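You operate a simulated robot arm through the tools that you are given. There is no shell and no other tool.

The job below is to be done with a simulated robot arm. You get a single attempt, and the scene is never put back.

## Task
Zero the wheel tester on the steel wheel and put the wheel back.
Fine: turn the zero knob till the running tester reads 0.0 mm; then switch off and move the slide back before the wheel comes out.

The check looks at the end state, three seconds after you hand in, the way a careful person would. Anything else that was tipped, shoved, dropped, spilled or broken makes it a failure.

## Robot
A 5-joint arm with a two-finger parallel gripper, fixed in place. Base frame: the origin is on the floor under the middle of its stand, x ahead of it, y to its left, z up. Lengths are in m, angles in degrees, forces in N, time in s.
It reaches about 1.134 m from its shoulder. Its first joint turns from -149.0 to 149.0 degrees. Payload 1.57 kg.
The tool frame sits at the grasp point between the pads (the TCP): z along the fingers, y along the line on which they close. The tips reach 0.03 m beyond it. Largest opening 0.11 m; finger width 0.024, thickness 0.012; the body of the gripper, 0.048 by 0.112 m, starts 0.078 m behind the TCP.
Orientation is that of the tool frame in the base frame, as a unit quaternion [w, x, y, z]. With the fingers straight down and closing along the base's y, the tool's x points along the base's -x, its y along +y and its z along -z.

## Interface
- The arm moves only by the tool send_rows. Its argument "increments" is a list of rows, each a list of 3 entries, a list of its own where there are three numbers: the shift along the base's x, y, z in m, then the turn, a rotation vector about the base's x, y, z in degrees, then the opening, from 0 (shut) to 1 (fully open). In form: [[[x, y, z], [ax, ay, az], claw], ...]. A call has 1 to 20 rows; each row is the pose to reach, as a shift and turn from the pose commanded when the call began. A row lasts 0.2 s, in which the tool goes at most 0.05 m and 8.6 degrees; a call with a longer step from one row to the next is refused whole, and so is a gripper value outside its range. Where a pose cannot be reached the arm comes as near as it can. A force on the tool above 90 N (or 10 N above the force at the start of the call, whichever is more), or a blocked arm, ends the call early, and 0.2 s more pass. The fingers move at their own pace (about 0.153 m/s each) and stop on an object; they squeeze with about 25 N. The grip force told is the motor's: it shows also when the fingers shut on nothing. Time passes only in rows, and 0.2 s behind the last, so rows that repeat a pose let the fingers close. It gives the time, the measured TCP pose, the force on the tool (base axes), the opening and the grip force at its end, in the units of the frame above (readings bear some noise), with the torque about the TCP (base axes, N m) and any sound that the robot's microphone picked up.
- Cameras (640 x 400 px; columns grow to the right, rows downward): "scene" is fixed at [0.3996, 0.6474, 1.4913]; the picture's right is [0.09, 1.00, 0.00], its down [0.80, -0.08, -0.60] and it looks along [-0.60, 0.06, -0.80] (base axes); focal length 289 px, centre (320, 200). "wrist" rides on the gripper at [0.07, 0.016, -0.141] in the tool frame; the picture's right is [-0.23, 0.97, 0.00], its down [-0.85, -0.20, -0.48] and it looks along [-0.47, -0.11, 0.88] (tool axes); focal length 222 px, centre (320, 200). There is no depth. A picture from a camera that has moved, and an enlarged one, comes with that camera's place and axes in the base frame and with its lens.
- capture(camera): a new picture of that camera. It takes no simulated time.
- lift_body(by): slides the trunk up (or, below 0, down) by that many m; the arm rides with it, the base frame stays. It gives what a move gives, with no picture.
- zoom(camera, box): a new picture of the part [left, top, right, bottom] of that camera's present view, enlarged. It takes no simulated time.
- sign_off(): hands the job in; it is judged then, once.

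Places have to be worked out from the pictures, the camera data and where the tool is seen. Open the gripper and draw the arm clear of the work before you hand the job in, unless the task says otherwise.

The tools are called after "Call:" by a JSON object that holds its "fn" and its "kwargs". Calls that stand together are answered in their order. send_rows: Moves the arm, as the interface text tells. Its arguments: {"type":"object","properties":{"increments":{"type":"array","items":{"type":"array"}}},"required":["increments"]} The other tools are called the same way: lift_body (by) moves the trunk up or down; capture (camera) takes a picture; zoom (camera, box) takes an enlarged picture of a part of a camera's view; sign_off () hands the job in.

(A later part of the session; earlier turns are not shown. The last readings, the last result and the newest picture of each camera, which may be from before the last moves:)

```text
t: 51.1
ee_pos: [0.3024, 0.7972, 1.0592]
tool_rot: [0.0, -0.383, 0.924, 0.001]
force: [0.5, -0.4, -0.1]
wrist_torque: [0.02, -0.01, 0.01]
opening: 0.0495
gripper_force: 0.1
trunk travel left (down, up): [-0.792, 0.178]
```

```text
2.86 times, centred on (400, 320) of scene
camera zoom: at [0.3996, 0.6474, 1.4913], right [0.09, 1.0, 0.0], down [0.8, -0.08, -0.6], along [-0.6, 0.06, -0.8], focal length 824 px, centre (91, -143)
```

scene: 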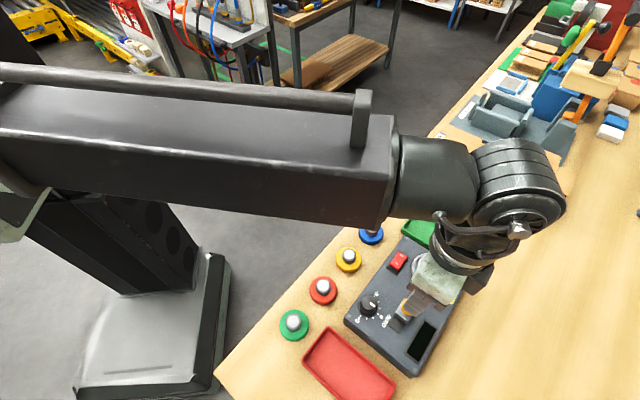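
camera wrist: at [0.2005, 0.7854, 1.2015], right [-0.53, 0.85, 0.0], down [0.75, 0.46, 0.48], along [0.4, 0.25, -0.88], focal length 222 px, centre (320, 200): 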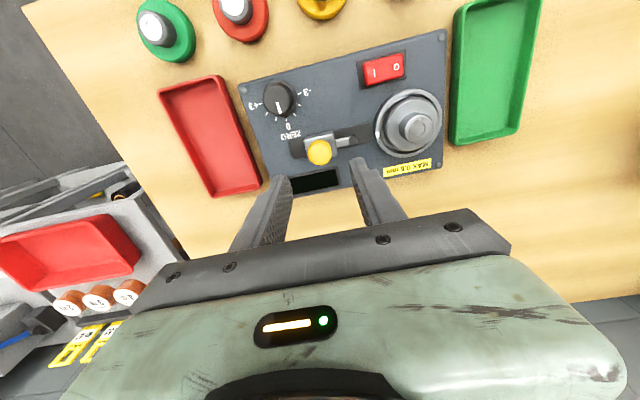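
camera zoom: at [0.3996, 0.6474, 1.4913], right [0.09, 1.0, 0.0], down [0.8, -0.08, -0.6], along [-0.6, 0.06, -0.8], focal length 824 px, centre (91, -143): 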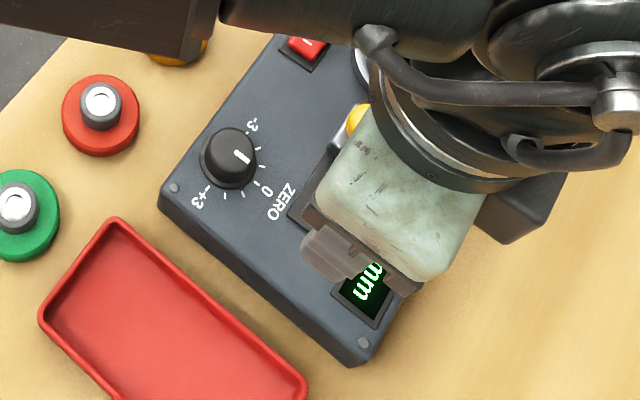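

Knob axis is at (0.241, 0.757), pointer exactly at 0, 30° per division; knob top ≈0.95. I move over it and lower partway (tips at ~0.955).

Call:
{"fn": "send_rows", "kwargs": {"increments": [[[-0.03, -0.02, 0], [0, 0, 0], 0.45], [[-0.0615, -0.0402, 0], [0, 0, 0], 0.45], [[-0.0615, -0.0402, 0], [0, 0, 0], 0.45]]}}

Call:
{"fn": "lift_body", "kwargs": {"by": -0.07}}

Call:
{"fn": "zoom", "kwargs": {"camera": "wrist", "box": [240, 100, 400, 200]}}

Call:
{"fn": "zoom", "kwargs": {"camera": "scene", "box": [340, 250, 460, 390]}}

```text
t: 51.9
ee_pos: [0.2412, 0.7577, 1.0595]
tool_rot: [0.001, -0.382, 0.924, 0.001]
force: [0.5, 0.1, 0.2]
wrist_torque: [-0.05, -0.03, -0.02]
opening: 0.0497
gripper_force: 0.1
trunk travel left (down, up): [-0.792, 0.178]
```

```text
t: 53.0
ee_pos: [0.2409, 0.7579, 0.9896]
tool_rot: [0.001, -0.383, 0.924, 0.001]
force: [-1.1, 0.1, -0.3]
wrist_torque: [0.01, -0.02, -0.02]
opening: 0.0495
gripper_force: 0.1
trunk travel left (down, up): [-0.722, 0.248]
```

```text
4.00 times, centred on (320, 150) of wrist
camera zoom: at [0.1805, 0.7198, 1.1301], right [-0.53, 0.85, 0.0], down [0.75, 0.46, 0.48], along [0.41, 0.25, -0.88], focal length 888 px, centre (320, 400)
```

zoom: 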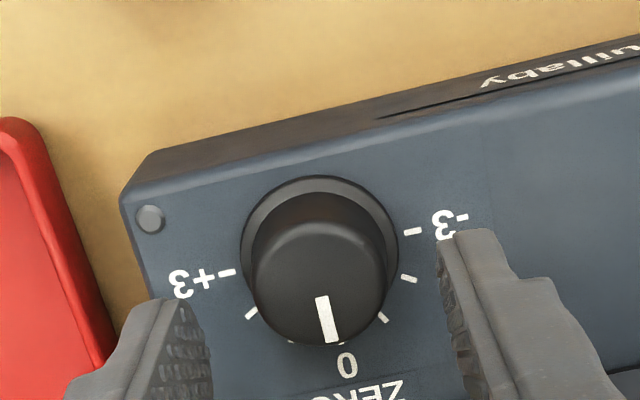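

```text
2.86 times, centred on (400, 320) of scene
camera zoom: at [0.3996, 0.6474, 1.4913], right [0.09, 1.0, 0.0], down [0.8, -0.08, -0.6], along [-0.6, 0.06, -0.8], focal length 824 px, centre (91, -143)
```

zoom: 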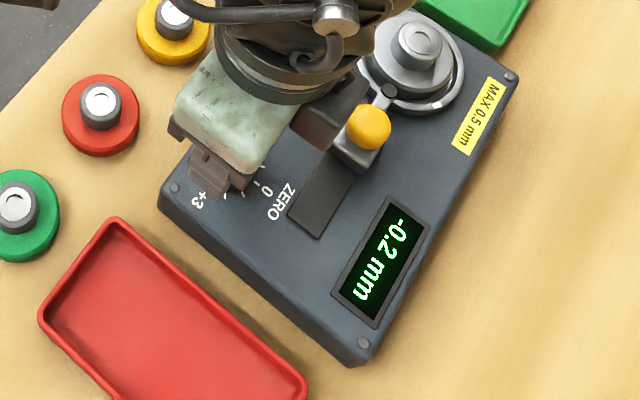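

The display stays visible from the scene camera with the gripper at the knob. I lower the remaining 25 mm around the knob.

Call:
{"fn": "lift_body", "kwargs": {"by": -0.018}}

Call:
{"fn": "lift_body", "kwargs": {"by": -0.007}}

Call:
{"fn": "zoom", "kwargs": {"camera": "wrist", "box": [240, 120, 400, 220]}}

Call:
{"fn": "zoom", "kwargs": {"camera": "scene", "box": [340, 270, 400, 330]}}

```text
t: 53.7
ee_pos: [0.2404, 0.756, 0.9708]
tool_rot: [-0.001, -0.383, 0.924, 0.0]
force: [-1.3, 0.2, -0.2]
wrist_torque: [0.03, 0.0, -0.01]
opening: 0.0494
gripper_force: 0.1
trunk travel left (down, up): [-0.704, 0.266]
```

```text
t: 54.2
ee_pos: [0.2408, 0.7566, 0.9644]
tool_rot: [-0.001, -0.383, 0.924, 0.001]
force: [-0.7, -0.7, -1.0]
wrist_torque: [-0.01, 0.0, -0.02]
opening: 0.0494
gripper_force: 0.1
trunk travel left (down, up): [-0.697, 0.273]
```

```text
4.00 times, centred on (320, 170) of wrist
camera zoom: at [0.1805, 0.7199, 1.105], right [-0.53, 0.85, 0.0], down [0.75, 0.46, 0.48], along [0.41, 0.25, -0.88], focal length 888 px, centre (320, 320)
```

zoom: 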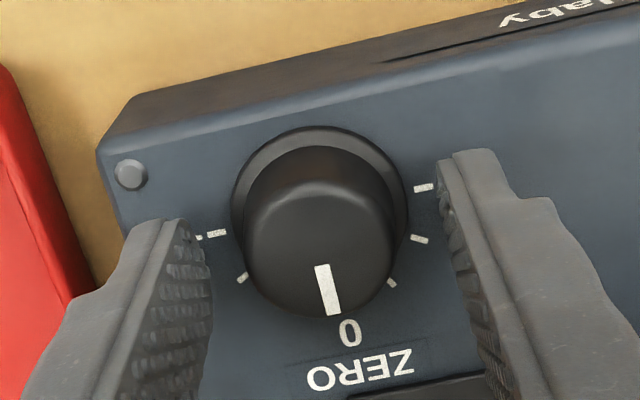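

```text
6.67 times, centred on (370, 300) of scene
camera zoom: at [0.3996, 0.6474, 1.4913], right [0.09, 1.0, 0.0], down [0.8, -0.08, -0.6], along [-0.6, 0.06, -0.8], focal length 1924 px, centre (-13, -467)
```

zoom: 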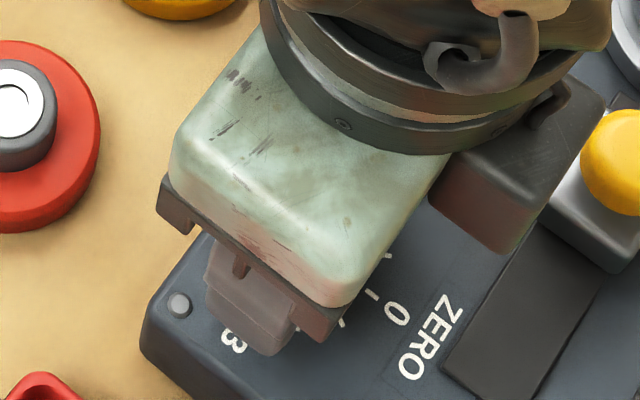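

Fingers straddle the knob well. I close on it.

Call:
{"fn": "send_rows", "kwargs": {"increments": [[[0, 0, 0], [0, 0, 0], 0.35], [[0, 0, 0], [0, 0, 0], 0.28], [[0, 0, 0], [0, 0, 0], 0.2], [[0, 0, 0], [0, 0, 0], 0.15], [[0, 0, 0], [0, 0, 0], 0.15]]}}

Call:
{"fn": "zoom", "kwargs": {"camera": "wrist", "box": [240, 120, 400, 220]}}

Call:
{"fn": "zoom", "kwargs": {"camera": "scene", "box": [340, 250, 460, 390]}}

```text
t: 55.4
ee_pos: [0.2409, 0.758, 0.9642]
tool_rot: [0.0, -0.382, 0.924, 0.001]
force: [0.2, -0.5, 1.0]
wrist_torque: [-0.3, -0.27, -0.02]
opening: 0.0317
gripper_force: 40.5
trunk travel left (down, up): [-0.697, 0.273]
```

```text
4.00 times, centred on (320, 170) of wrist
camera zoom: at [0.1805, 0.7199, 1.105], right [-0.53, 0.85, 0.0], down [0.75, 0.46, 0.48], along [0.41, 0.25, -0.88], focal length 888 px, centre (320, 320)
```

zoom: 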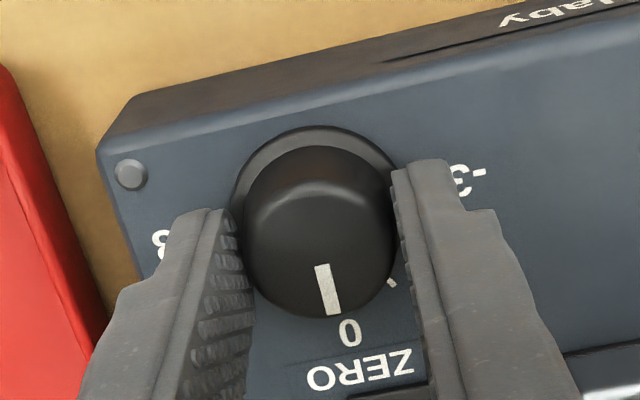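

```text
2.86 times, centred on (400, 320) of scene
camera zoom: at [0.3996, 0.6474, 1.4913], right [0.09, 1.0, 0.0], down [0.8, -0.08, -0.6], along [-0.6, 0.06, -0.8], focal length 824 px, centre (91, -143)
```

zoom: 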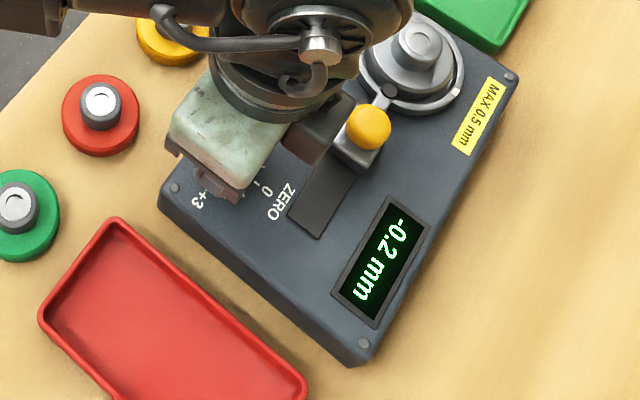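

Knob is firmly gripped, reading still −0.2 mm. I turn it 6° clockwise (toward +) and read again.

Call:
{"fn": "send_rows", "kwargs": {"increments": [[[0, 0, 0], [0, 0, -3], 0.15], [[0, 0, 0], [0, 0, -6], 0.15], [[0, 0, 0], [0, 0, -6], 0.15], [[0, 0, 0], [0, 0, -6], 0.15]]}}

Call:
{"fn": "zoom", "kwargs": {"camera": "scene", "box": [340, 250, 460, 390]}}

Call:
{"fn": "zoom", "kwargs": {"camera": "wrist", "box": [240, 120, 400, 220]}}

```text
t: 56.4
ee_pos: [0.2412, 0.7569, 0.9645]
tool_rot: [-0.001, -0.334, 0.943, 0.0]
force: [1.3, 0.9, 1.8]
wrist_torque: [-0.28, -0.12, 0.02]
opening: 0.0314
gripper_force: 40.4
trunk travel left (down, up): [-0.697, 0.273]
```

```text
2.86 times, centred on (400, 320) of scene
camera zoom: at [0.3996, 0.6474, 1.4913], right [0.09, 1.0, 0.0], down [0.8, -0.08, -0.6], along [-0.6, 0.06, -0.8], focal length 824 px, centre (91, -143)
```

zoom: 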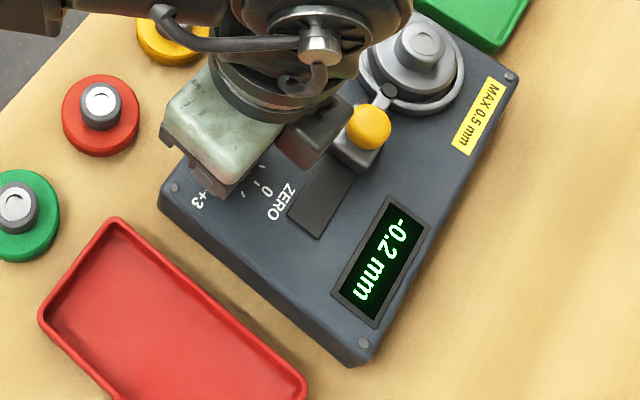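

```text
4.00 times, centred on (320, 170) of wrist
camera zoom: at [0.1769, 0.7264, 1.105], right [-0.44, 0.9, 0.0], down [0.79, 0.38, 0.48], along [0.43, 0.21, -0.88], focal length 888 px, centre (320, 320)
```

zoom: 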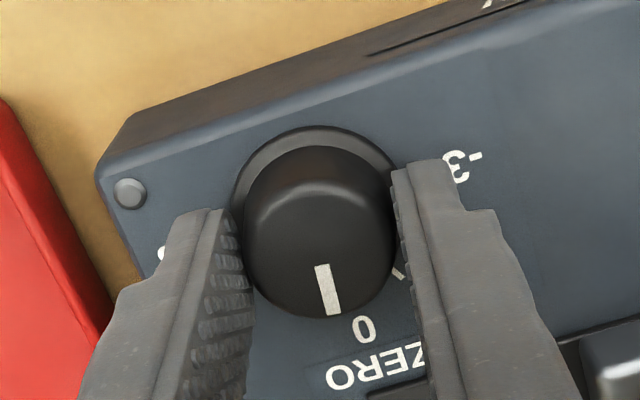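

The knob turned with the gripper but the reading is still −0.2 mm, so the scale is finer per degree (0.1 mm per division likely). I turn another 12° and wait a bit.

Call:
{"fn": "send_rows", "kwargs": {"increments": [[[0, 0, 0], [0, 0, -4], 0.15], [[0, 0, 0], [0, 0, -8], 0.15], [[0, 0, 0], [0, 0, -12], 0.15], [[0, 0, 0], [0, 0, -12], 0.15], [[0, 0, 0], [0, 0, -12], 0.15], [[0, 0, 0], [0, 0, -12], 0.15], [[0, 0, 0], [0, 0, -12], 0.15], [[0, 0, 0], [0, 0, -12], 0.15], [[0, 0, 0], [0, 0, -12], 0.15], [[0, 0, 0], [0, 0, -12], 0.15]]}}

Call:
{"fn": "zoom", "kwargs": {"camera": "scene", "box": [340, 250, 460, 390]}}

Call:
{"fn": "zoom", "kwargs": {"camera": "wrist", "box": [240, 120, 400, 220]}}

```text
t: 58.6
ee_pos: [0.2404, 0.7556, 0.965]
tool_rot: [0.0, -0.234, 0.972, 0.001]
force: [2.7, -0.9, -0.3]
wrist_torque: [-0.26, -0.29, -0.01]
opening: 0.0317
gripper_force: 40.2
trunk travel left (down, up): [-0.697, 0.273]
```

```text
2.86 times, centred on (400, 320) of scene
camera zoom: at [0.3996, 0.6474, 1.4913], right [0.09, 1.0, 0.0], down [0.8, -0.08, -0.6], along [-0.6, 0.06, -0.8], focal length 824 px, centre (91, -143)
```

zoom: 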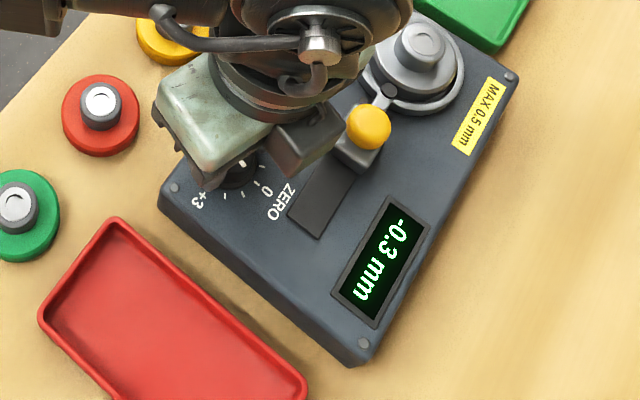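

```text
4.00 times, centred on (320, 170) of wrist
camera zoom: at [0.1718, 0.7404, 1.105], right [-0.24, 0.97, 0.0], down [0.85, 0.21, 0.48], along [0.46, 0.12, -0.88], focal length 888 px, centre (320, 320)
```

zoom: 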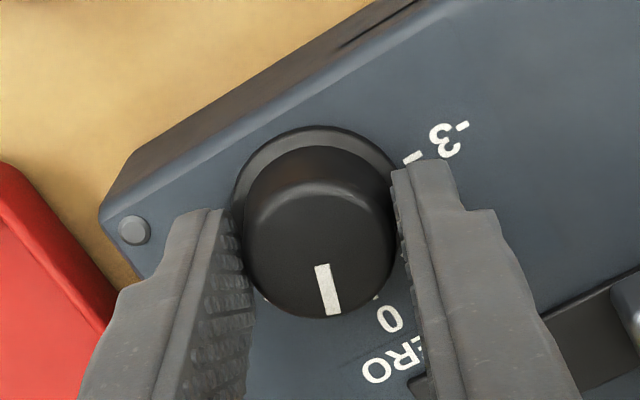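

Turning toward + made it −0.3, so I need to go the other way, toward −. I turn back counter-clockwise by 48° (net +30° from the start) and read.

Call:
{"fn": "send_rows", "kwargs": {"increments": [[[0, 0, 0], [0, 0, 6], 0.15], [[0, 0, 0], [0, 0, 12], 0.15], [[0, 0, 0], [0, 0, 18], 0.15], [[0, 0, 0], [0, 0, 24], 0.15], [[0, 0, 0], [0, 0, 30], 0.15], [[0, 0, 0], [0, 0, 36], 0.15], [[0, 0, 0], [0, 0, 42], 0.15], [[0, 0, 0], [0, 0, 48], 0.15], [[0, 0, 0], [0, 0, 48], 0.15], [[0, 0, 0], [0, 0, 48], 0.15], [[0, 0, 0], [0, 0, 48], 0.15], [[0, 0, 0], [0, 0, 48], 0.15], [[0, 0, 0], [0, 0, 48], 0.15], [[0, 0, 0], [0, 0, 48], 0.15], [[0, 0, 0], [0, 0, 48], 0.15]]}}

Call:
{"fn": "zoom", "kwargs": {"camera": "scene", "box": [340, 250, 460, 390]}}

Call:
{"fn": "zoom", "kwargs": {"camera": "wrist", "box": [240, 120, 400, 220]}}

```text
t: 61.8
ee_pos: [0.241, 0.7573, 0.9647]
tool_rot: [0.0, -0.609, 0.793, 0.001]
force: [-5.1, -9.2, -9.3]
wrist_torque: [-0.44, -0.16, 0.01]
opening: 0.0315
gripper_force: 40.7
trunk travel left (down, up): [-0.697, 0.273]
```

```text
2.86 times, centred on (400, 320) of scene
camera zoom: at [0.3996, 0.6474, 1.4913], right [0.09, 1.0, 0.0], down [0.8, -0.08, -0.6], along [-0.6, 0.06, -0.8], focal length 824 px, centre (91, -143)
```

zoom: 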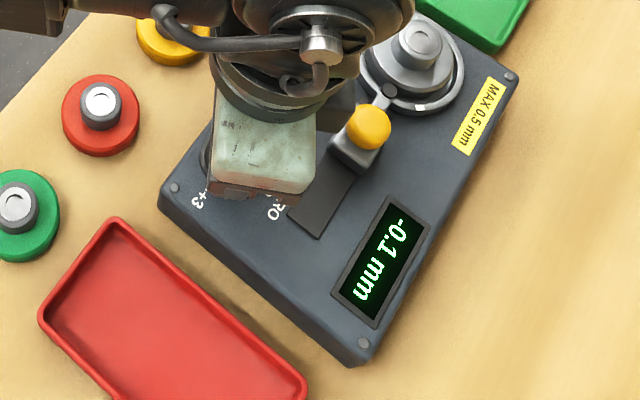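

```text
4.00 times, centred on (320, 170) of wrist
camera zoom: at [0.2075, 0.6949, 1.1051], right [-0.88, 0.47, 0.0], down [0.41, 0.77, 0.48], along [0.22, 0.42, -0.88], focal length 888 px, centre (320, 320)
```

zoom: 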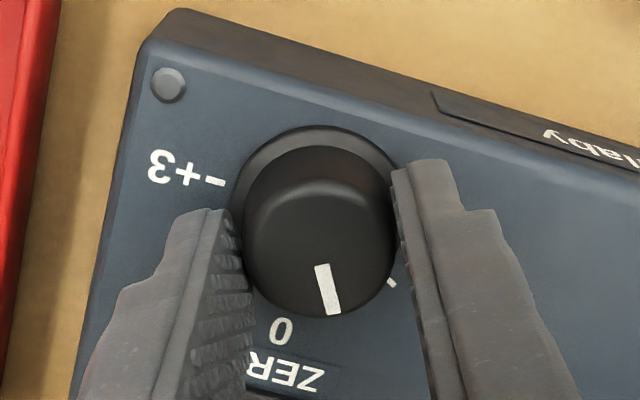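

−0.1 mm at +30°, consistent with 0.1 mm per division. I turn a further 32° and read.

Call:
{"fn": "send_rows", "kwargs": {"increments": [[[0, 0, 0], [0, 0, 6], 0.15], [[0, 0, 0], [0, 0, 12], 0.15], [[0, 0, 0], [0, 0, 18], 0.15], [[0, 0, 0], [0, 0, 24], 0.15], [[0, 0, 0], [0, 0, 32], 0.15], [[0, 0, 0], [0, 0, 32], 0.15], [[0, 0, 0], [0, 0, 32], 0.15], [[0, 0, 0], [0, 0, 32], 0.15], [[0, 0, 0], [0, 0, 32], 0.15], [[0, 0, 0], [0, 0, 32], 0.15], [[0, 0, 0], [0, 0, 32], 0.15], [[0, 0, 0], [0, 0, 32], 0.15]]}}

Call:
{"fn": "zoom", "kwargs": {"camera": "scene", "box": [340, 250, 460, 390]}}

Call:
{"fn": "zoom", "kwargs": {"camera": "wrist", "box": [240, 120, 400, 220]}}

```text
t: 64.4
ee_pos: [0.2409, 0.7563, 0.964]
tool_rot: [0.001, 0.804, -0.595, -0.001]
force: [-4.5, -3.6, -5.4]
wrist_torque: [0.16, -0.13, -0.02]
opening: 0.0315
gripper_force: 40.7
trunk travel left (down, up): [-0.697, 0.273]
```

```text
2.86 times, centred on (400, 320) of scene
camera zoom: at [0.3996, 0.6474, 1.4913], right [0.09, 1.0, 0.0], down [0.8, -0.08, -0.6], along [-0.6, 0.06, -0.8], focal length 824 px, centre (91, -143)
```

zoom: 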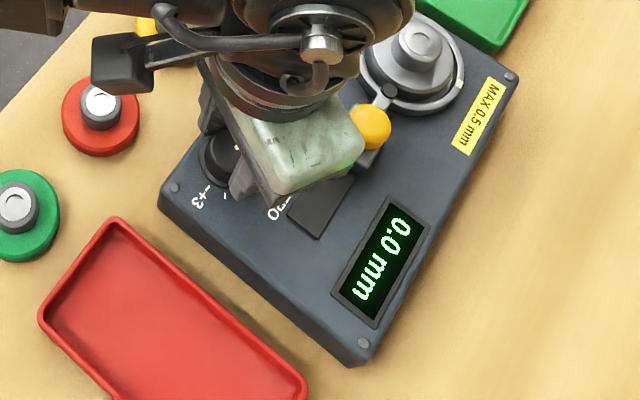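

```text
4.00 times, centred on (320, 170) of wrist
camera zoom: at [0.2458, 0.6867, 1.1051], right [-1.0, -0.07, 0.0], down [-0.06, 0.88, 0.48], along [-0.03, 0.48, -0.88], focal length 888 px, centre (320, 320)
```

zoom: 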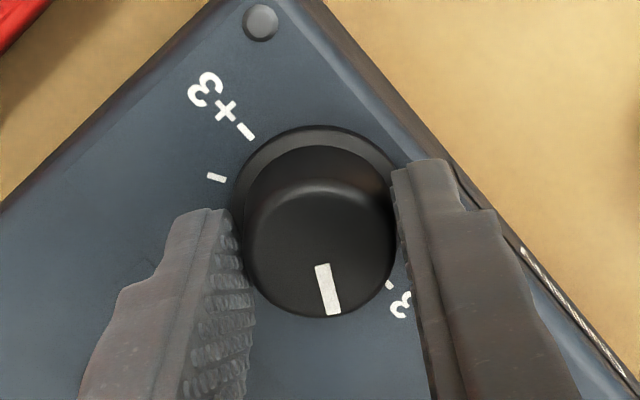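

The tester reads 0.0 mm, and by my interval estimate the true value is within ±0.02. I open the fingers gently and re-read after a moment.

Call:
{"fn": "send_rows", "kwargs": {"increments": [[[0, 0, 0], [0, 0, 0], 0.27], [[0, 0, 0], [0, 0, 0], 0.32], [[0, 0, 0], [0, 0, 0], 0.4], [[0, 0, 0], [0, 0, 0], 0.45], [[0, 0, 0], [0, 0, 0], 0.45], [[0, 0, 0], [0, 0, 0], 0.45], [[0, 0, 0], [0, 0, 0], 0.45]]}}

Call:
{"fn": "zoom", "kwargs": {"camera": "scene", "box": [340, 250, 460, 390]}}

Call:
{"fn": "zoom", "kwargs": {"camera": "wrist", "box": [240, 120, 400, 220]}}

```text
t: 66.0
ee_pos: [0.2402, 0.7559, 0.9655]
tool_rot: [0.001, 0.804, -0.595, 0.0]
force: [0.1, 0.2, 0.0]
wrist_torque: [-0.04, 0.01, 0.03]
opening: 0.0497
gripper_force: 0.2
trunk travel left (down, up): [-0.697, 0.273]
```

```text
2.86 times, centred on (400, 320) of scene
camera zoom: at [0.3996, 0.6474, 1.4913], right [0.09, 1.0, 0.0], down [0.8, -0.08, -0.6], along [-0.6, 0.06, -0.8], focal length 824 px, centre (91, -143)
```

zoom: 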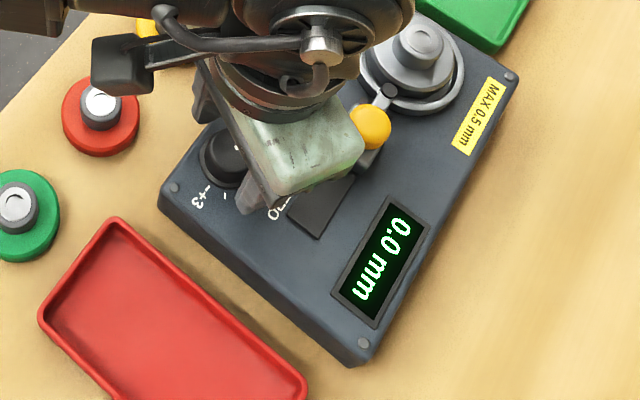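

```text
4.00 times, centred on (320, 170) of wrist
camera zoom: at [0.2462, 0.6865, 1.105], right [-1.0, -0.07, 0.0], down [-0.06, 0.88, 0.48], along [-0.03, 0.48, -0.88], focal length 888 px, centre (320, 320)
```

zoom: 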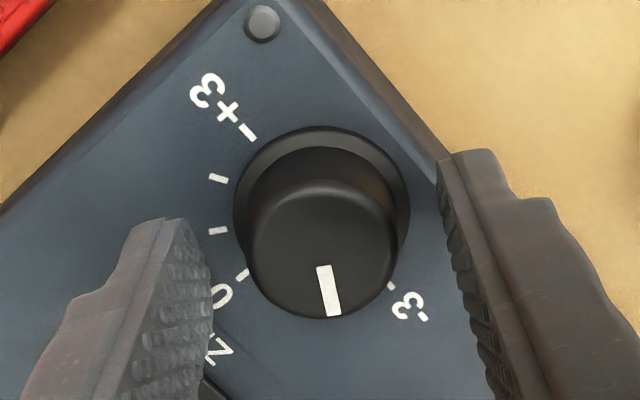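

0.0 mm holds after release. I rise, then turn the tool back and go over the rocker's "O" end (front finger) to switch off.

Call:
{"fn": "lift_body", "kwargs": {"by": 0.095}}

Call:
{"fn": "zoom", "kwargs": {"camera": "scene", "box": [340, 250, 460, 390]}}

Call:
{"fn": "send_rows", "kwargs": {"increments": [[[-0.008, 0.008, 0], [0, 0, -7.75], 0.45], [[-0.017, 0.017, 0], [0, 0, -15.5], 0.45], [[-0.026, 0.025, 0], [0, 0, -23.25], 0.45], [[-0.035, 0.034, 0], [0, 0, -31], 0.45], [[-0.044, 0.042, 0], [0, 0, -38.75], 0.45], [[-0.052, 0.05, 0], [0, 0, -46.5], 0.45], [[-0.061, 0.059, 0], [0, 0, -54.25], 0.45], [[-0.0695, 0.067, 0], [0, 0, -62], 0.45], [[-0.0695, 0.067, 0], [0, 0, -62], 0.45]]}}

Call:
{"fn": "zoom", "kwargs": {"camera": "wrist", "box": [220, 60, 420, 185]}}

```text
t: 67.3
ee_pos: [0.241, 0.7565, 1.0591]
tool_rot: [0.001, 0.803, -0.595, 0.0]
force: [-0.5, 0.2, 0.5]
wrist_torque: [0.01, -0.05, 0.0]
opening: 0.0493
gripper_force: 0.1
trunk travel left (down, up): [-0.792, 0.178]
```

```text
2.86 times, centred on (400, 320) of scene
camera zoom: at [0.3996, 0.6474, 1.4913], right [0.09, 1.0, 0.0], down [0.8, -0.08, -0.6], along [-0.6, 0.06, -0.8], focal length 824 px, centre (91, -143)
```

zoom: 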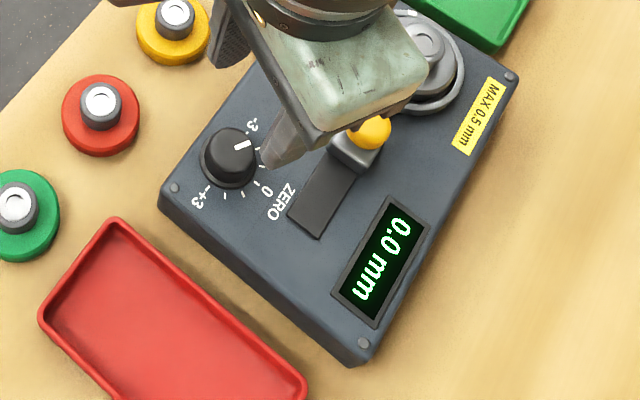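

```text
t: 69.3
ee_pos: [0.1702, 0.8248, 1.0587]
tool_rot: [0.0, -0.382, 0.924, 0.001]
force: [0.1, 0.0, -0.1]
wrist_torque: [0.01, 0.03, 0.0]
opening: 0.0493
gripper_force: 0.1
trunk travel left (down, up): [-0.792, 0.178]
```

```text
3.20 times, centred on (320, 122) of wrist
camera zoom: at [0.1103, 0.7872, 1.2], right [-0.53, 0.85, 0.0], down [0.75, 0.46, 0.48], along [0.41, 0.25, -0.88], focal length 711 px, centre (320, 448)
```

zoom: 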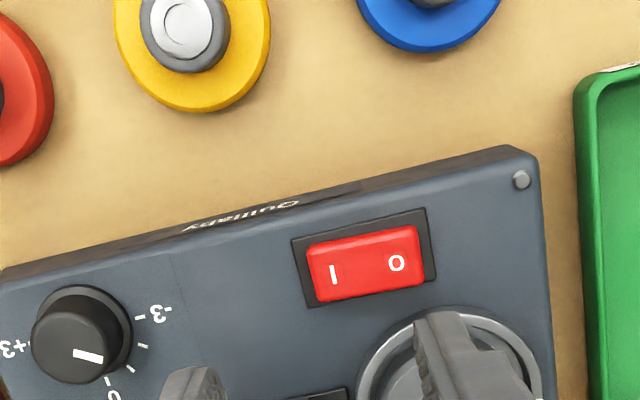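

Reading confirmed 0.0 mm. The front finger is over the O end; I lower 0.08 m to just above the rocker.

Call:
{"fn": "lift_body", "kwargs": {"by": -0.08}}

Call:
{"fn": "zoom", "kwargs": {"camera": "wrist", "box": [220, 100, 420, 225]}}

Call:
{"fn": "zoom", "kwargs": {"camera": "scene", "box": [360, 220, 460, 340]}}

```text
t: 70.5
ee_pos: [0.1709, 0.8225, 0.9791]
tool_rot: [0.0, -0.382, 0.924, 0.001]
force: [0.0, 1.1, 0.2]
wrist_torque: [0.03, 0.02, 0.03]
opening: 0.0494
gripper_force: 0.1
trunk travel left (down, up): [-0.712, 0.258]
```

```text
3.20 times, centred on (320, 162) of wrist
camera zoom: at [0.1106, 0.7869, 1.1201], right [-0.53, 0.85, 0.0], down [0.75, 0.46, 0.48], along [0.41, 0.25, -0.88], focal length 711 px, centre (320, 320)
```

zoom: 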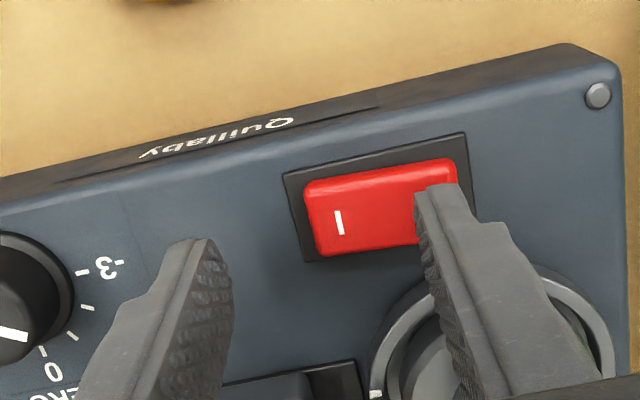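

```text
3.33 times, centred on (410, 280) of scene
camera zoom: at [0.3996, 0.6474, 1.4913], right [0.09, 1.0, 0.0], down [0.8, -0.08, -0.6], along [-0.6, 0.06, -0.8], focal length 962 px, centre (20, -67)
```

zoom: 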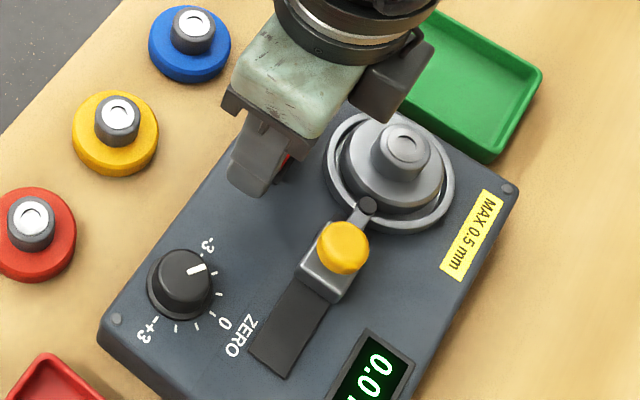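

Call:
{"fn": "lift_body", "kwargs": {"by": -0.009}}

Call:
{"fn": "lift_body", "kwargs": {"by": -0.002}}

```text
t: 71.1
ee_pos: [0.1702, 0.8238, 0.9696]
tool_rot: [0.0, -0.382, 0.924, 0.001]
force: [-0.2, 0.6, 0.8]
wrist_torque: [0.02, 0.02, -0.03]
opening: 0.0496
gripper_force: 0.0
trunk travel left (down, up): [-0.703, 0.267]
```

```text
t: 71.6
ee_pos: [0.171, 0.8244, 0.9689]
tool_rot: [-0.001, -0.383, 0.924, 0.001]
force: [0.0, -1.2, 0.4]
wrist_torque: [0.01, 0.03, 0.0]
opening: 0.0495
gripper_force: 0.1
trunk travel left (down, up): [-0.701, 0.269]
```

No contact yet; I continue in 2 mm steps (the previous press toggled at about z = 0.966).

Call:
{"fn": "lift_body", "kwargs": {"by": -0.002}}

Call:
{"fn": "lift_body", "kwargs": {"by": -0.001}}

Call:
{"fn": "zoom", "kwargs": {"camera": "scene", "box": [360, 220, 460, 370]}}

```text
t: 72.1
ee_pos: [0.1707, 0.825, 0.9658]
tool_rot: [-0.001, -0.383, 0.924, 0.002]
force: [1.0, 1.5, 7.5]
wrist_torque: [0.19, 0.12, -0.04]
opening: 0.05
gripper_force: 0.2
trunk travel left (down, up): [-0.699, 0.271]
```

```text
t: 72.6
ee_pos: [0.1703, 0.8236, 0.9665]
tool_rot: [0.0, -0.383, 0.924, 0.002]
force: [5.7, 8.2, 24.5]
wrist_torque: [0.61, 0.4, 0.01]
opening: 0.0509
gripper_force: 0.9
trunk travel left (down, up): [-0.698, 0.272]
```

```text
2.67 times, centred on (410, 295) of scene
camera zoom: at [0.3996, 0.6474, 1.4913], right [0.09, 1.0, 0.0], down [0.8, -0.08, -0.6], along [-0.6, 0.06, -0.8], focal length 770 px, centre (80, -53)
```

zoom: 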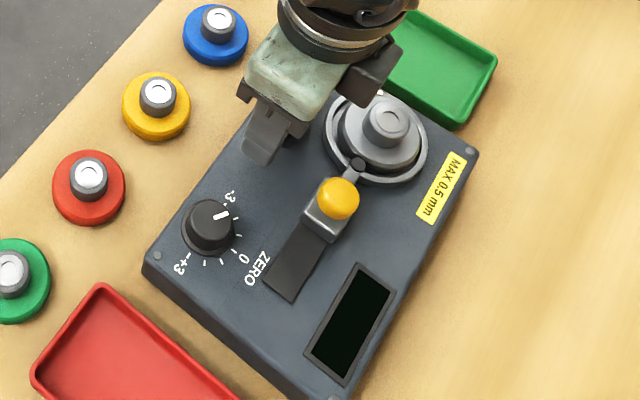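

The display is dark: the tester is off. I rise to z≈1.06 and check that the dish has stopped.

Call:
{"fn": "lift_body", "kwargs": {"by": 0.094}}

Call:
{"fn": "zoom", "kwargs": {"camera": "scene", "box": [360, 220, 460, 370]}}

Call:
{"fn": "send_rows", "kwargs": {"increments": [[[0.03, 0.009, 0], [0, 0, 0], 0.45], [[0.0683, 0.0184, 0], [0, 0, 0], 0.45], [[0.0683, 0.0184, 0], [0, 0, 0], 0.45], [[0.0683, 0.0184, 0], [0, 0, 0], 0.45]]}}

Call:
{"fn": "zoom", "kwargs": {"camera": "wrist", "box": [220, 60, 420, 185]}}

Call:
{"fn": "zoom", "kwargs": {"camera": "scene", "box": [360, 220, 460, 370]}}

```text
t: 73.9
ee_pos: [0.1711, 0.8246, 1.0595]
tool_rot: [0.0, -0.383, 0.924, 0.001]
force: [-0.7, -1.1, 0.7]
wrist_torque: [-0.01, 0.03, -0.02]
opening: 0.0496
gripper_force: 0.1
trunk travel left (down, up): [-0.792, 0.178]
```

```text
2.67 times, centred on (410, 295) of scene
camera zoom: at [0.3996, 0.6474, 1.4913], right [0.09, 1.0, 0.0], down [0.8, -0.08, -0.6], along [-0.6, 0.06, -0.8], focal length 770 px, centre (80, -53)
```

zoom: 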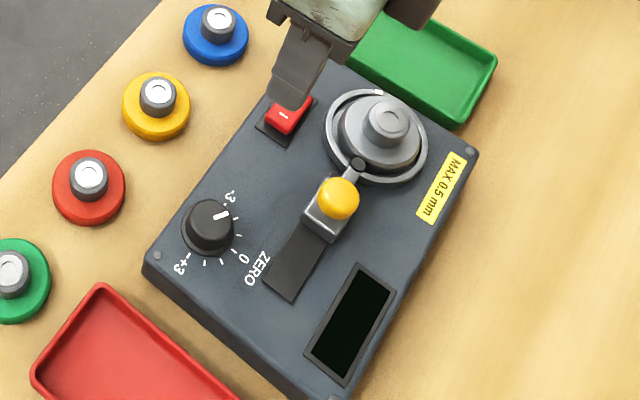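

```text
t: 74.9
ee_pos: [0.2397, 0.8419, 1.0592]
tool_rot: [-0.001, -0.383, 0.924, 0.001]
force: [-0.7, 0.4, -0.7]
wrist_torque: [-0.01, 0.01, 0.0]
opening: 0.0498
gripper_force: 0.0
trunk travel left (down, up): [-0.792, 0.178]
```

```text
3.20 times, centred on (320, 122) of wrist
camera zoom: at [0.1794, 0.8055, 1.2], right [-0.53, 0.85, 0.0], down [0.75, 0.46, 0.48], along [0.41, 0.25, -0.88], focal length 711 px, centre (320, 448)
```

zoom: 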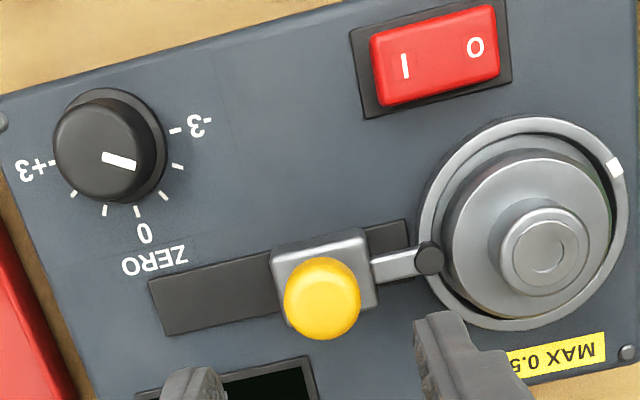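

```text
2.67 times, centred on (410, 295) of scene
camera zoom: at [0.3996, 0.6474, 1.4913], right [0.09, 1.0, 0.0], down [0.8, -0.08, -0.6], along [-0.6, 0.06, -0.8], focal length 770 px, centre (80, -53)
```

zoom: 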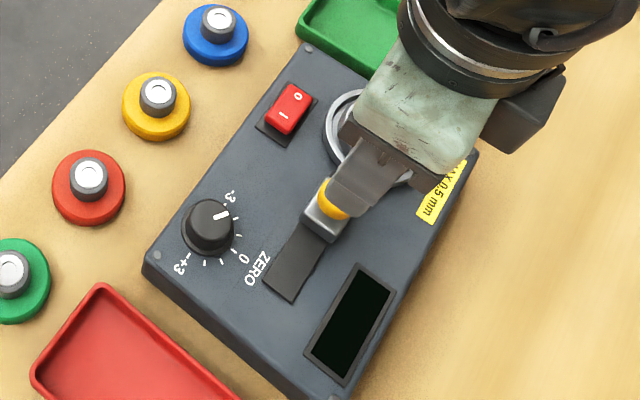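

Dish is stopped, switch off, knob unchanged. The gripper is over the yellow knob (0.239, 0.843); I lower around it.

Call:
{"fn": "lift_body", "kwargs": {"by": -0.05}}

Call:
{"fn": "lift_body", "kwargs": {"by": -0.025}}

Call:
{"fn": "zoom", "kwargs": {"camera": "wrist", "box": [240, 80, 440, 205]}}

```text
t: 75.8
ee_pos: [0.2393, 0.8423, 1.0096]
tool_rot: [-0.001, -0.382, 0.924, 0.001]
force: [-0.2, -0.2, -1.0]
wrist_torque: [-0.01, 0.01, 0.0]
opening: 0.0495
gripper_force: 0.1
trunk travel left (down, up): [-0.742, 0.228]
```

```text
t: 76.5
ee_pos: [0.2408, 0.8425, 0.9848]
tool_rot: [0.0, -0.383, 0.924, 0.001]
force: [0.1, -0.3, 0.0]
wrist_torque: [0.02, -0.01, -0.02]
opening: 0.0496
gripper_force: 0.0
trunk travel left (down, up): [-0.717, 0.253]
```

```text
3.20 times, centred on (340, 142) of wrist
camera zoom: at [0.1794, 0.8054, 1.125], right [-0.53, 0.85, 0.0], down [0.75, 0.46, 0.48], along [0.41, 0.25, -0.88], focal length 711 px, centre (256, 384)
```

zoom: 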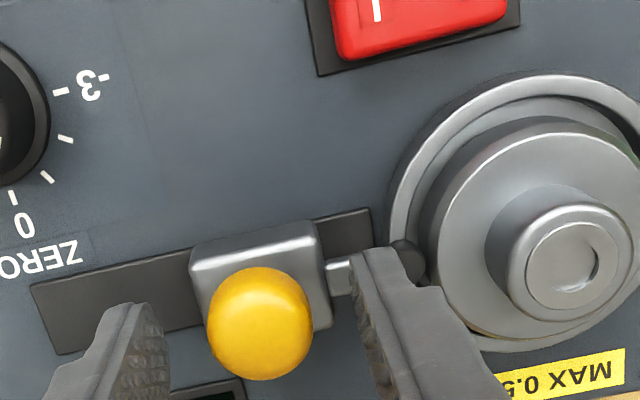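

I cage the knob and draw the slide back in small steps, first 24 mm.

Call:
{"fn": "send_rows", "kwargs": {"increments": [[[0, 0, 0], [0, 0, 0], 0.35], [[0, 0, 0], [0, 0, 0], 0.27], [[0, 0, 0], [0, 0, 0], 0.27], [[0.0025, -0.0025, 0], [0, 0, 0], 0.27], [[0.005, -0.005, 0], [0, 0, 0], 0.27], [[0.0075, -0.0075, 0], [0, 0, 0], 0.27], [[0.01, -0.01, 0], [0, 0, 0], 0.27], [[0.0125, -0.0125, 0], [0, 0, 0], 0.27], [[0.015, -0.015, 0], [0, 0, 0], 0.27], [[0.017, -0.017, 0], [0, 0, 0], 0.27], [[0.017, -0.017, 0], [0, 0, 0], 0.27]]}}

Call:
{"fn": "zoom", "kwargs": {"camera": "wrist", "box": [240, 80, 440, 205]}}

```text
t: 78.9
ee_pos: [0.2575, 0.8247, 0.9841]
tool_rot: [0.0, -0.382, 0.924, 0.001]
force: [-1.0, 0.5, 0.7]
wrist_torque: [0.02, 0.02, -0.01]
opening: 0.0297
gripper_force: 0.1
trunk travel left (down, up): [-0.717, 0.253]
```

```text
3.20 times, centred on (340, 142) of wrist
camera zoom: at [0.1965, 0.7886, 1.125], right [-0.53, 0.85, 0.0], down [0.75, 0.46, 0.48], along [0.41, 0.25, -0.88], focal length 711 px, centre (256, 384)
```

zoom: 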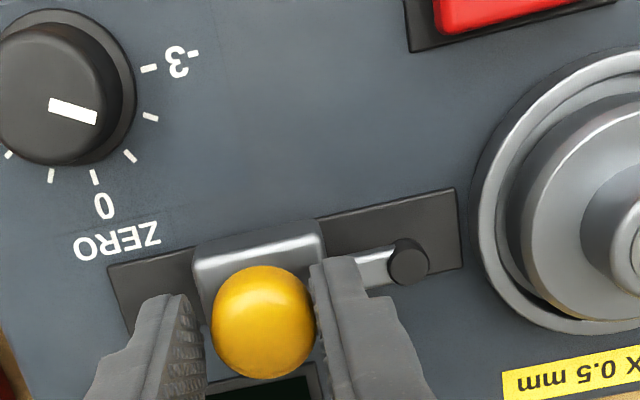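

The slide follows freely. I continue the last ~9 mm toward its original rear position.

Call:
{"fn": "send_rows", "kwargs": {"increments": [[[0.0015, -0.0015, 0], [0, 0, 0], 0.27], [[0.003, -0.003, 0], [0, 0, 0], 0.27], [[0.0045, -0.0045, 0], [0, 0, 0], 0.27], [[0.006, -0.006, 0], [0, 0, 0], 0.27], [[0.006, -0.006, 0], [0, 0, 0], 0.27]]}}

Call:
{"fn": "zoom", "kwargs": {"camera": "wrist", "box": [240, 80, 440, 205]}}

```text
t: 80.1
ee_pos: [0.2615, 0.8195, 0.984]
tool_rot: [0.0, -0.383, 0.924, 0.001]
force: [-1.0, 2.7, 0.7]
wrist_torque: [0.05, 0.03, -0.05]
opening: 0.0323
gripper_force: 1.2
trunk travel left (down, up): [-0.717, 0.253]
```

```text
3.20 times, centred on (340, 142) of wrist
camera zoom: at [0.2021, 0.7827, 1.1249], right [-0.53, 0.85, 0.0], down [0.75, 0.46, 0.48], along [0.4, 0.25, -0.88], focal length 711 px, centre (256, 384)
```

zoom: 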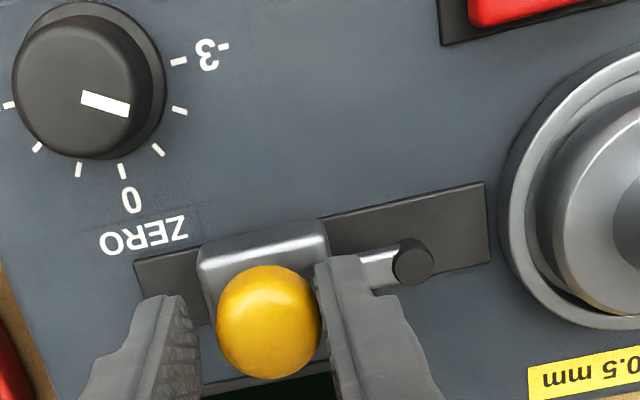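

The slide has hit its rear stop (same position relative to the slot as at the start). I relieve the fingers, open, and rise.

Call:
{"fn": "send_rows", "kwargs": {"increments": [[[-0.0015, 0.0015, 0], [0, 0, 0], 0.3], [[-0.002, 0.002, 0], [0, 0, 0], 0.38], [[-0.002, 0.002, 0], [0, 0, 0], 0.45], [[-0.002, 0.002, 0], [0, 0, 0], 0.45]]}}

Call:
{"fn": "zoom", "kwargs": {"camera": "wrist", "box": [240, 80, 440, 205]}}

Call:
{"fn": "lift_body", "kwargs": {"by": 0.075}}

Call:
{"fn": "zoom", "kwargs": {"camera": "wrist", "box": [220, 60, 420, 185]}}

```text
t: 81.1
ee_pos: [0.2601, 0.8205, 0.9844]
tool_rot: [0.0, -0.383, 0.924, 0.0]
force: [-0.2, -0.8, -1.2]
wrist_torque: [0.0, 0.01, 0.02]
opening: 0.0495
gripper_force: 0.2
trunk travel left (down, up): [-0.717, 0.253]
```

```text
3.20 times, centred on (340, 142) of wrist
camera zoom: at [0.2001, 0.7846, 1.125], right [-0.53, 0.85, 0.0], down [0.75, 0.46, 0.48], along [0.41, 0.25, -0.88], focal length 711 px, centre (256, 384)
```

zoom: 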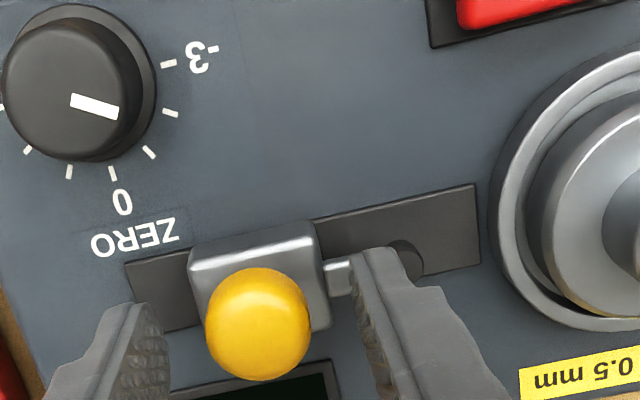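

```text
t: 82.2
ee_pos: [0.2608, 0.8217, 1.0582]
tool_rot: [0.0, -0.383, 0.924, 0.0]
force: [0.2, -0.3, -0.3]
wrist_torque: [0.04, 0.03, -0.03]
opening: 0.0494
gripper_force: 0.1
trunk travel left (down, up): [-0.792, 0.178]
```

```text
3.20 times, centred on (320, 122) of wrist
camera zoom: at [0.2002, 0.7848, 1.1999], right [-0.53, 0.85, 0.0], down [0.75, 0.46, 0.48], along [0.41, 0.25, -0.88], focal length 711 px, centre (320, 448)
```

zoom: 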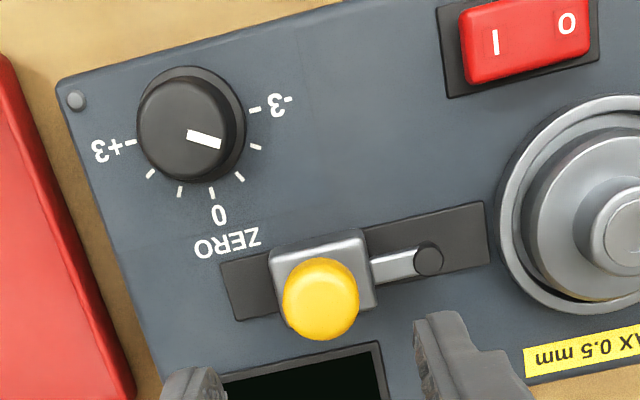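

Slide is fully back and the probe is clear. Now I prepare to retrieve the wheel: yaw the tool to 78° so the fingers close tangentially (then an outward tilt doesn't tip the wheel), moving near the dish at height.

Call:
{"fn": "send_rows", "kwargs": {"increments": [[[-0.014, 0.007, 0], [0, 0, 5.5], 0.45], [[-0.028, 0.014, 0], [0, 0, 11.1], 0.45], [[-0.042, 0.021, 0], [0, 0, 16.7], 0.45], [[-0.056, 0.028, 0], [0, 0, 22.2], 0.45], [[-0.07, 0.035, 0], [0, 0, 27.8], 0.45], [[-0.083, 0.042, 0], [0, 0, 33.3], 0.45], [[-0.083, 0.042, 0], [0, 0, 33.3], 0.45]]}}

Call:
{"fn": "send_rows", "kwargs": {"increments": [[[0.002, 0.008, 0], [1.47, -0.305, 0], 0.45], [[0.004, 0.016, 0], [2.94, -0.61, 0], 0.45], [[0.0065, 0.0307, 0], [2.94, -0.61, 0], 0.45], [[0.0065, 0.0307, 0], [2.94, -0.61, 0], 0.45]]}}

Call:
{"fn": "capture", "kwargs": {"camera": "wrist"}}

Call:
{"fn": "zoom", "kwargs": {"camera": "wrist", "box": [220, 80, 420, 205]}}

Call:
{"fn": "capture", "kwargs": {"camera": "scene"}}

```text
t: 83.8
ee_pos: [0.1767, 0.8637, 1.0586]
tool_rot: [-0.001, -0.633, 0.775, 0.001]
force: [-0.2, -0.1, -0.2]
wrist_torque: [0.02, -0.01, -0.03]
opening: 0.0497
gripper_force: 0.1
trunk travel left (down, up): [-0.792, 0.178]
```

```text
t: 84.8
ee_pos: [0.1842, 0.8957, 1.0596]
tool_rot: [0.02, -0.631, 0.775, 0.017]
force: [0.3, 0.3, 0.1]
wrist_torque: [0.03, 0.0, 0.03]
opening: 0.0495
gripper_force: 0.0
trunk travel left (down, up): [-0.792, 0.178]
```

```text
taken
camera wrist: at [0.1529, 0.8231, 1.1964], right [-0.91, 0.42, 0.01], down [0.36, 0.77, 0.52], along [0.21, 0.48, -0.85], focal length 222 px, centre (320, 200)
```

wrist: 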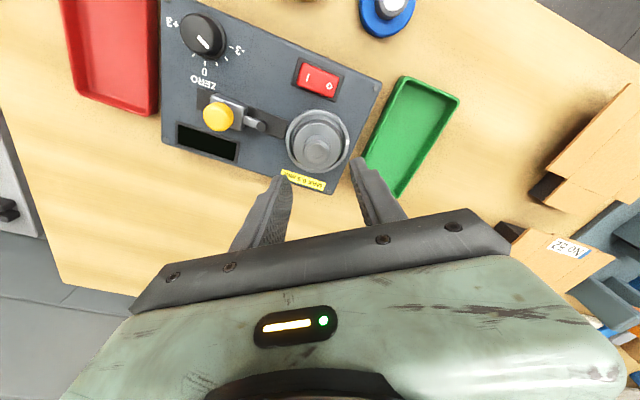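

```text
3.20 times, centred on (320, 142) of wrist
camera zoom: at [0.1529, 0.8231, 1.1964], right [-0.91, 0.42, 0.01], down [0.36, 0.77, 0.52], along [0.21, 0.48, -0.85], focal length 711 px, centre (320, 384)
```

zoom: 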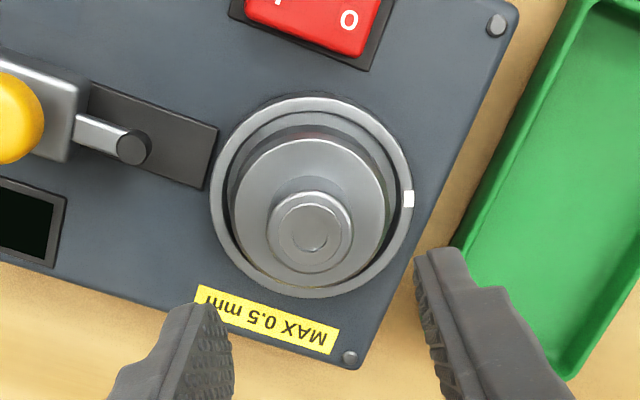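

```text
taken
```

scene: 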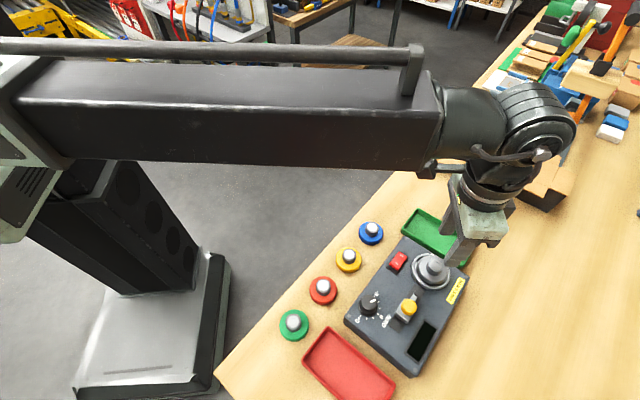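

The tool is tilted 3° with tangential closing. The hub appears ~2–3 mm toward +x of the tool, so I shift (2.2, 0.6) mm, lower 0.05 and recheck.

Call:
{"fn": "send_rows", "kwargs": {"increments": [[[0.0022, 0.0006, 0], [0, 0, 0], 0.45], [[0.0022, 0.0006, 0], [0, 0, 0], 0.45]]}}

Call:
{"fn": "lift_body", "kwargs": {"by": -0.05}}

Call:
{"fn": "zoom", "kwargs": {"camera": "wrist", "box": [220, 90, 420, 215]}}

Call:
{"fn": "zoom", "kwargs": {"camera": "scene", "box": [400, 240, 480, 300]}}

```text
t: 85.4
ee_pos: [0.1853, 0.8939, 1.0596]
tool_rot: [0.019, -0.632, 0.775, 0.017]
force: [-0.4, 0.0, -0.1]
wrist_torque: [0.01, -0.05, -0.01]
opening: 0.0495
gripper_force: 0.2
trunk travel left (down, up): [-0.792, 0.178]
```

```text
t: 86.4
ee_pos: [0.1858, 0.8941, 1.0091]
tool_rot: [0.02, -0.631, 0.776, 0.018]
force: [0.0, 0.1, 0.4]
wrist_torque: [-0.02, 0.01, -0.01]
opening: 0.0497
gripper_force: 0.2
trunk travel left (down, up): [-0.742, 0.228]
```

```text
3.20 times, centred on (320, 152) of wrist
camera zoom: at [0.1551, 0.8234, 1.1465], right [-0.91, 0.42, 0.01], down [0.36, 0.77, 0.52], along [0.21, 0.48, -0.85], focal length 711 px, centre (320, 352)
```

zoom: 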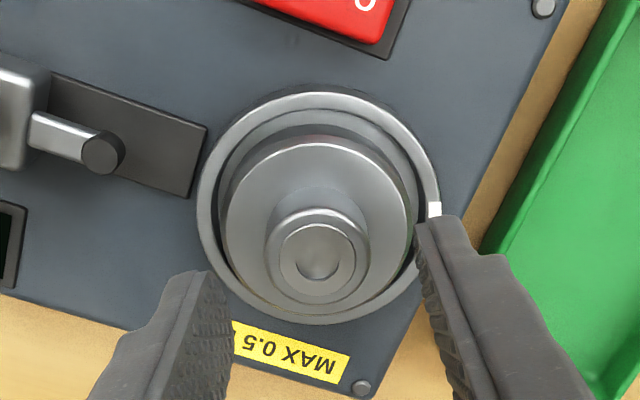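

```text
6.67 times, centred on (440, 270) of scene
camera zoom: at [0.3996, 0.6474, 1.4913], right [0.09, 1.0, 0.0], down [0.8, -0.08, -0.6], along [-0.6, 0.06, -0.8], focal length 1924 px, centre (-480, -267)
```

zoom: 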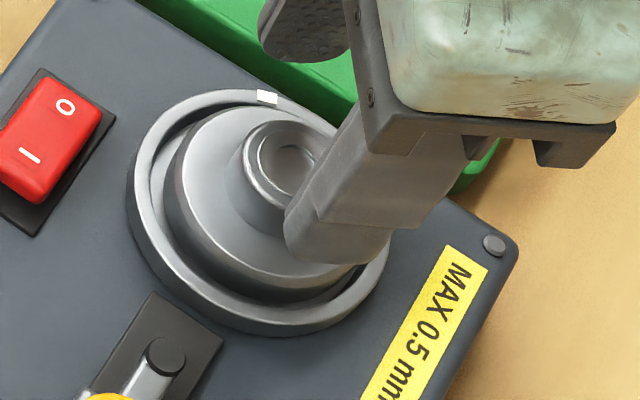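

Close enough to centred. I lower another 0.018 and look again.

Call:
{"fn": "lift_body", "kwargs": {"by": -0.018}}

Call:
{"fn": "zoom", "kwargs": {"camera": "wrist", "box": [220, 100, 420, 225]}}

Call:
{"fn": "zoom", "kwargs": {"camera": "scene", "box": [400, 240, 480, 300]}}

```text
t: 87.0
ee_pos: [0.1873, 0.894, 0.9919]
tool_rot: [0.02, -0.631, 0.775, 0.017]
force: [0.4, -1.1, -0.1]
wrist_torque: [-0.04, 0.0, -0.02]
opening: 0.0495
gripper_force: 0.1
trunk travel left (down, up): [-0.724, 0.246]
```

```text
3.20 times, centred on (320, 162) of wrist
camera zoom: at [0.1551, 0.8234, 1.1285], right [-0.91, 0.42, 0.01], down [0.36, 0.77, 0.52], along [0.21, 0.48, -0.85], focal length 711 px, centre (320, 320)
```

zoom: 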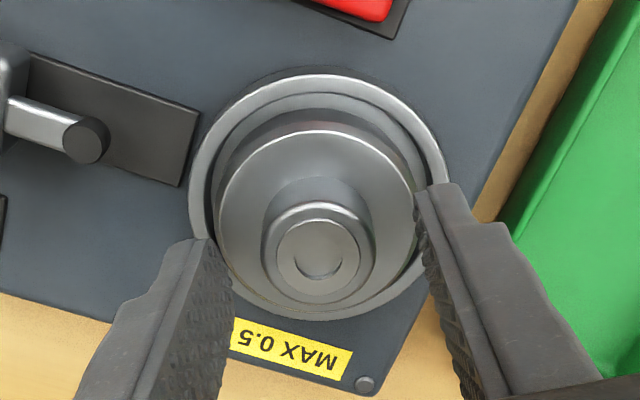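

```text
6.67 times, centred on (440, 270) of scene
camera zoom: at [0.3996, 0.6474, 1.4913], right [0.09, 1.0, 0.0], down [0.8, -0.08, -0.6], along [-0.6, 0.06, -0.8], focal length 1924 px, centre (-480, -267)
```

zoom: 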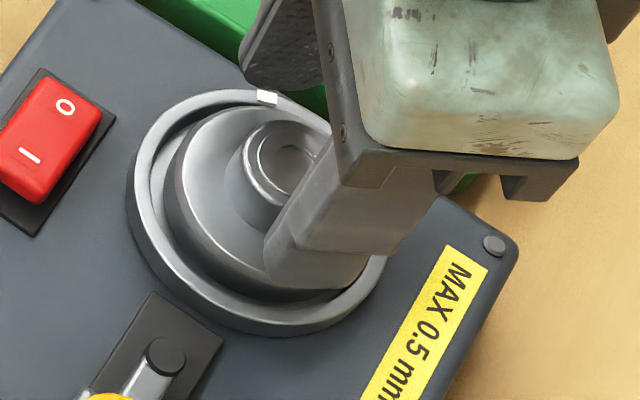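

Aligned; I nudge 1.5 mm outward and lower the last 10 mm, then close on the hub.

Call:
{"fn": "send_rows", "kwargs": {"increments": [[[0.0003, 0.0015, 0], [0, 0, 0], 0.45], [[0.0003, 0.0015, 0], [0, 0, 0], 0.45]]}}

Call:
{"fn": "lift_body", "kwargs": {"by": -0.01}}

Call:
{"fn": "zoom", "kwargs": {"camera": "wrist", "box": [240, 120, 400, 220]}}

```text
t: 87.6
ee_pos: [0.186, 0.8952, 0.9913]
tool_rot: [0.02, -0.631, 0.776, 0.017]
force: [0.7, -0.3, 0.8]
wrist_torque: [-0.03, -0.02, 0.02]
opening: 0.0493
gripper_force: 0.0
trunk travel left (down, up): [-0.724, 0.246]
```

```text
t: 88.2
ee_pos: [0.1861, 0.8957, 0.9823]
tool_rot: [0.019, -0.631, 0.776, 0.017]
force: [-0.7, -0.2, -0.1]
wrist_torque: [0.02, 0.02, -0.02]
opening: 0.0496
gripper_force: 0.1
trunk travel left (down, up): [-0.714, 0.256]
```

```text
4.00 times, centred on (320, 170) of wrist
camera zoom: at [0.1554, 0.8249, 1.1185], right [-0.91, 0.42, 0.01], down [0.36, 0.77, 0.52], along [0.21, 0.48, -0.85], focal length 888 px, centre (320, 320)
```

zoom: 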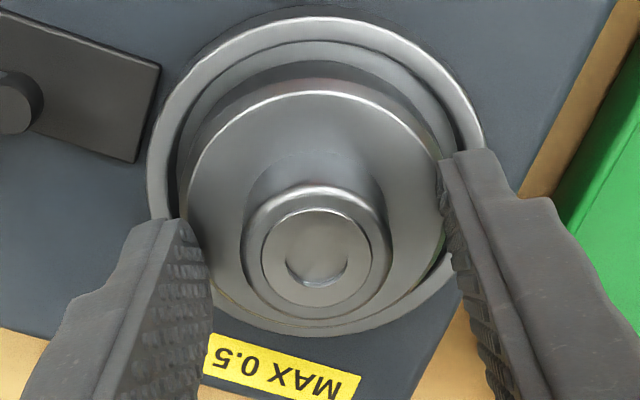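

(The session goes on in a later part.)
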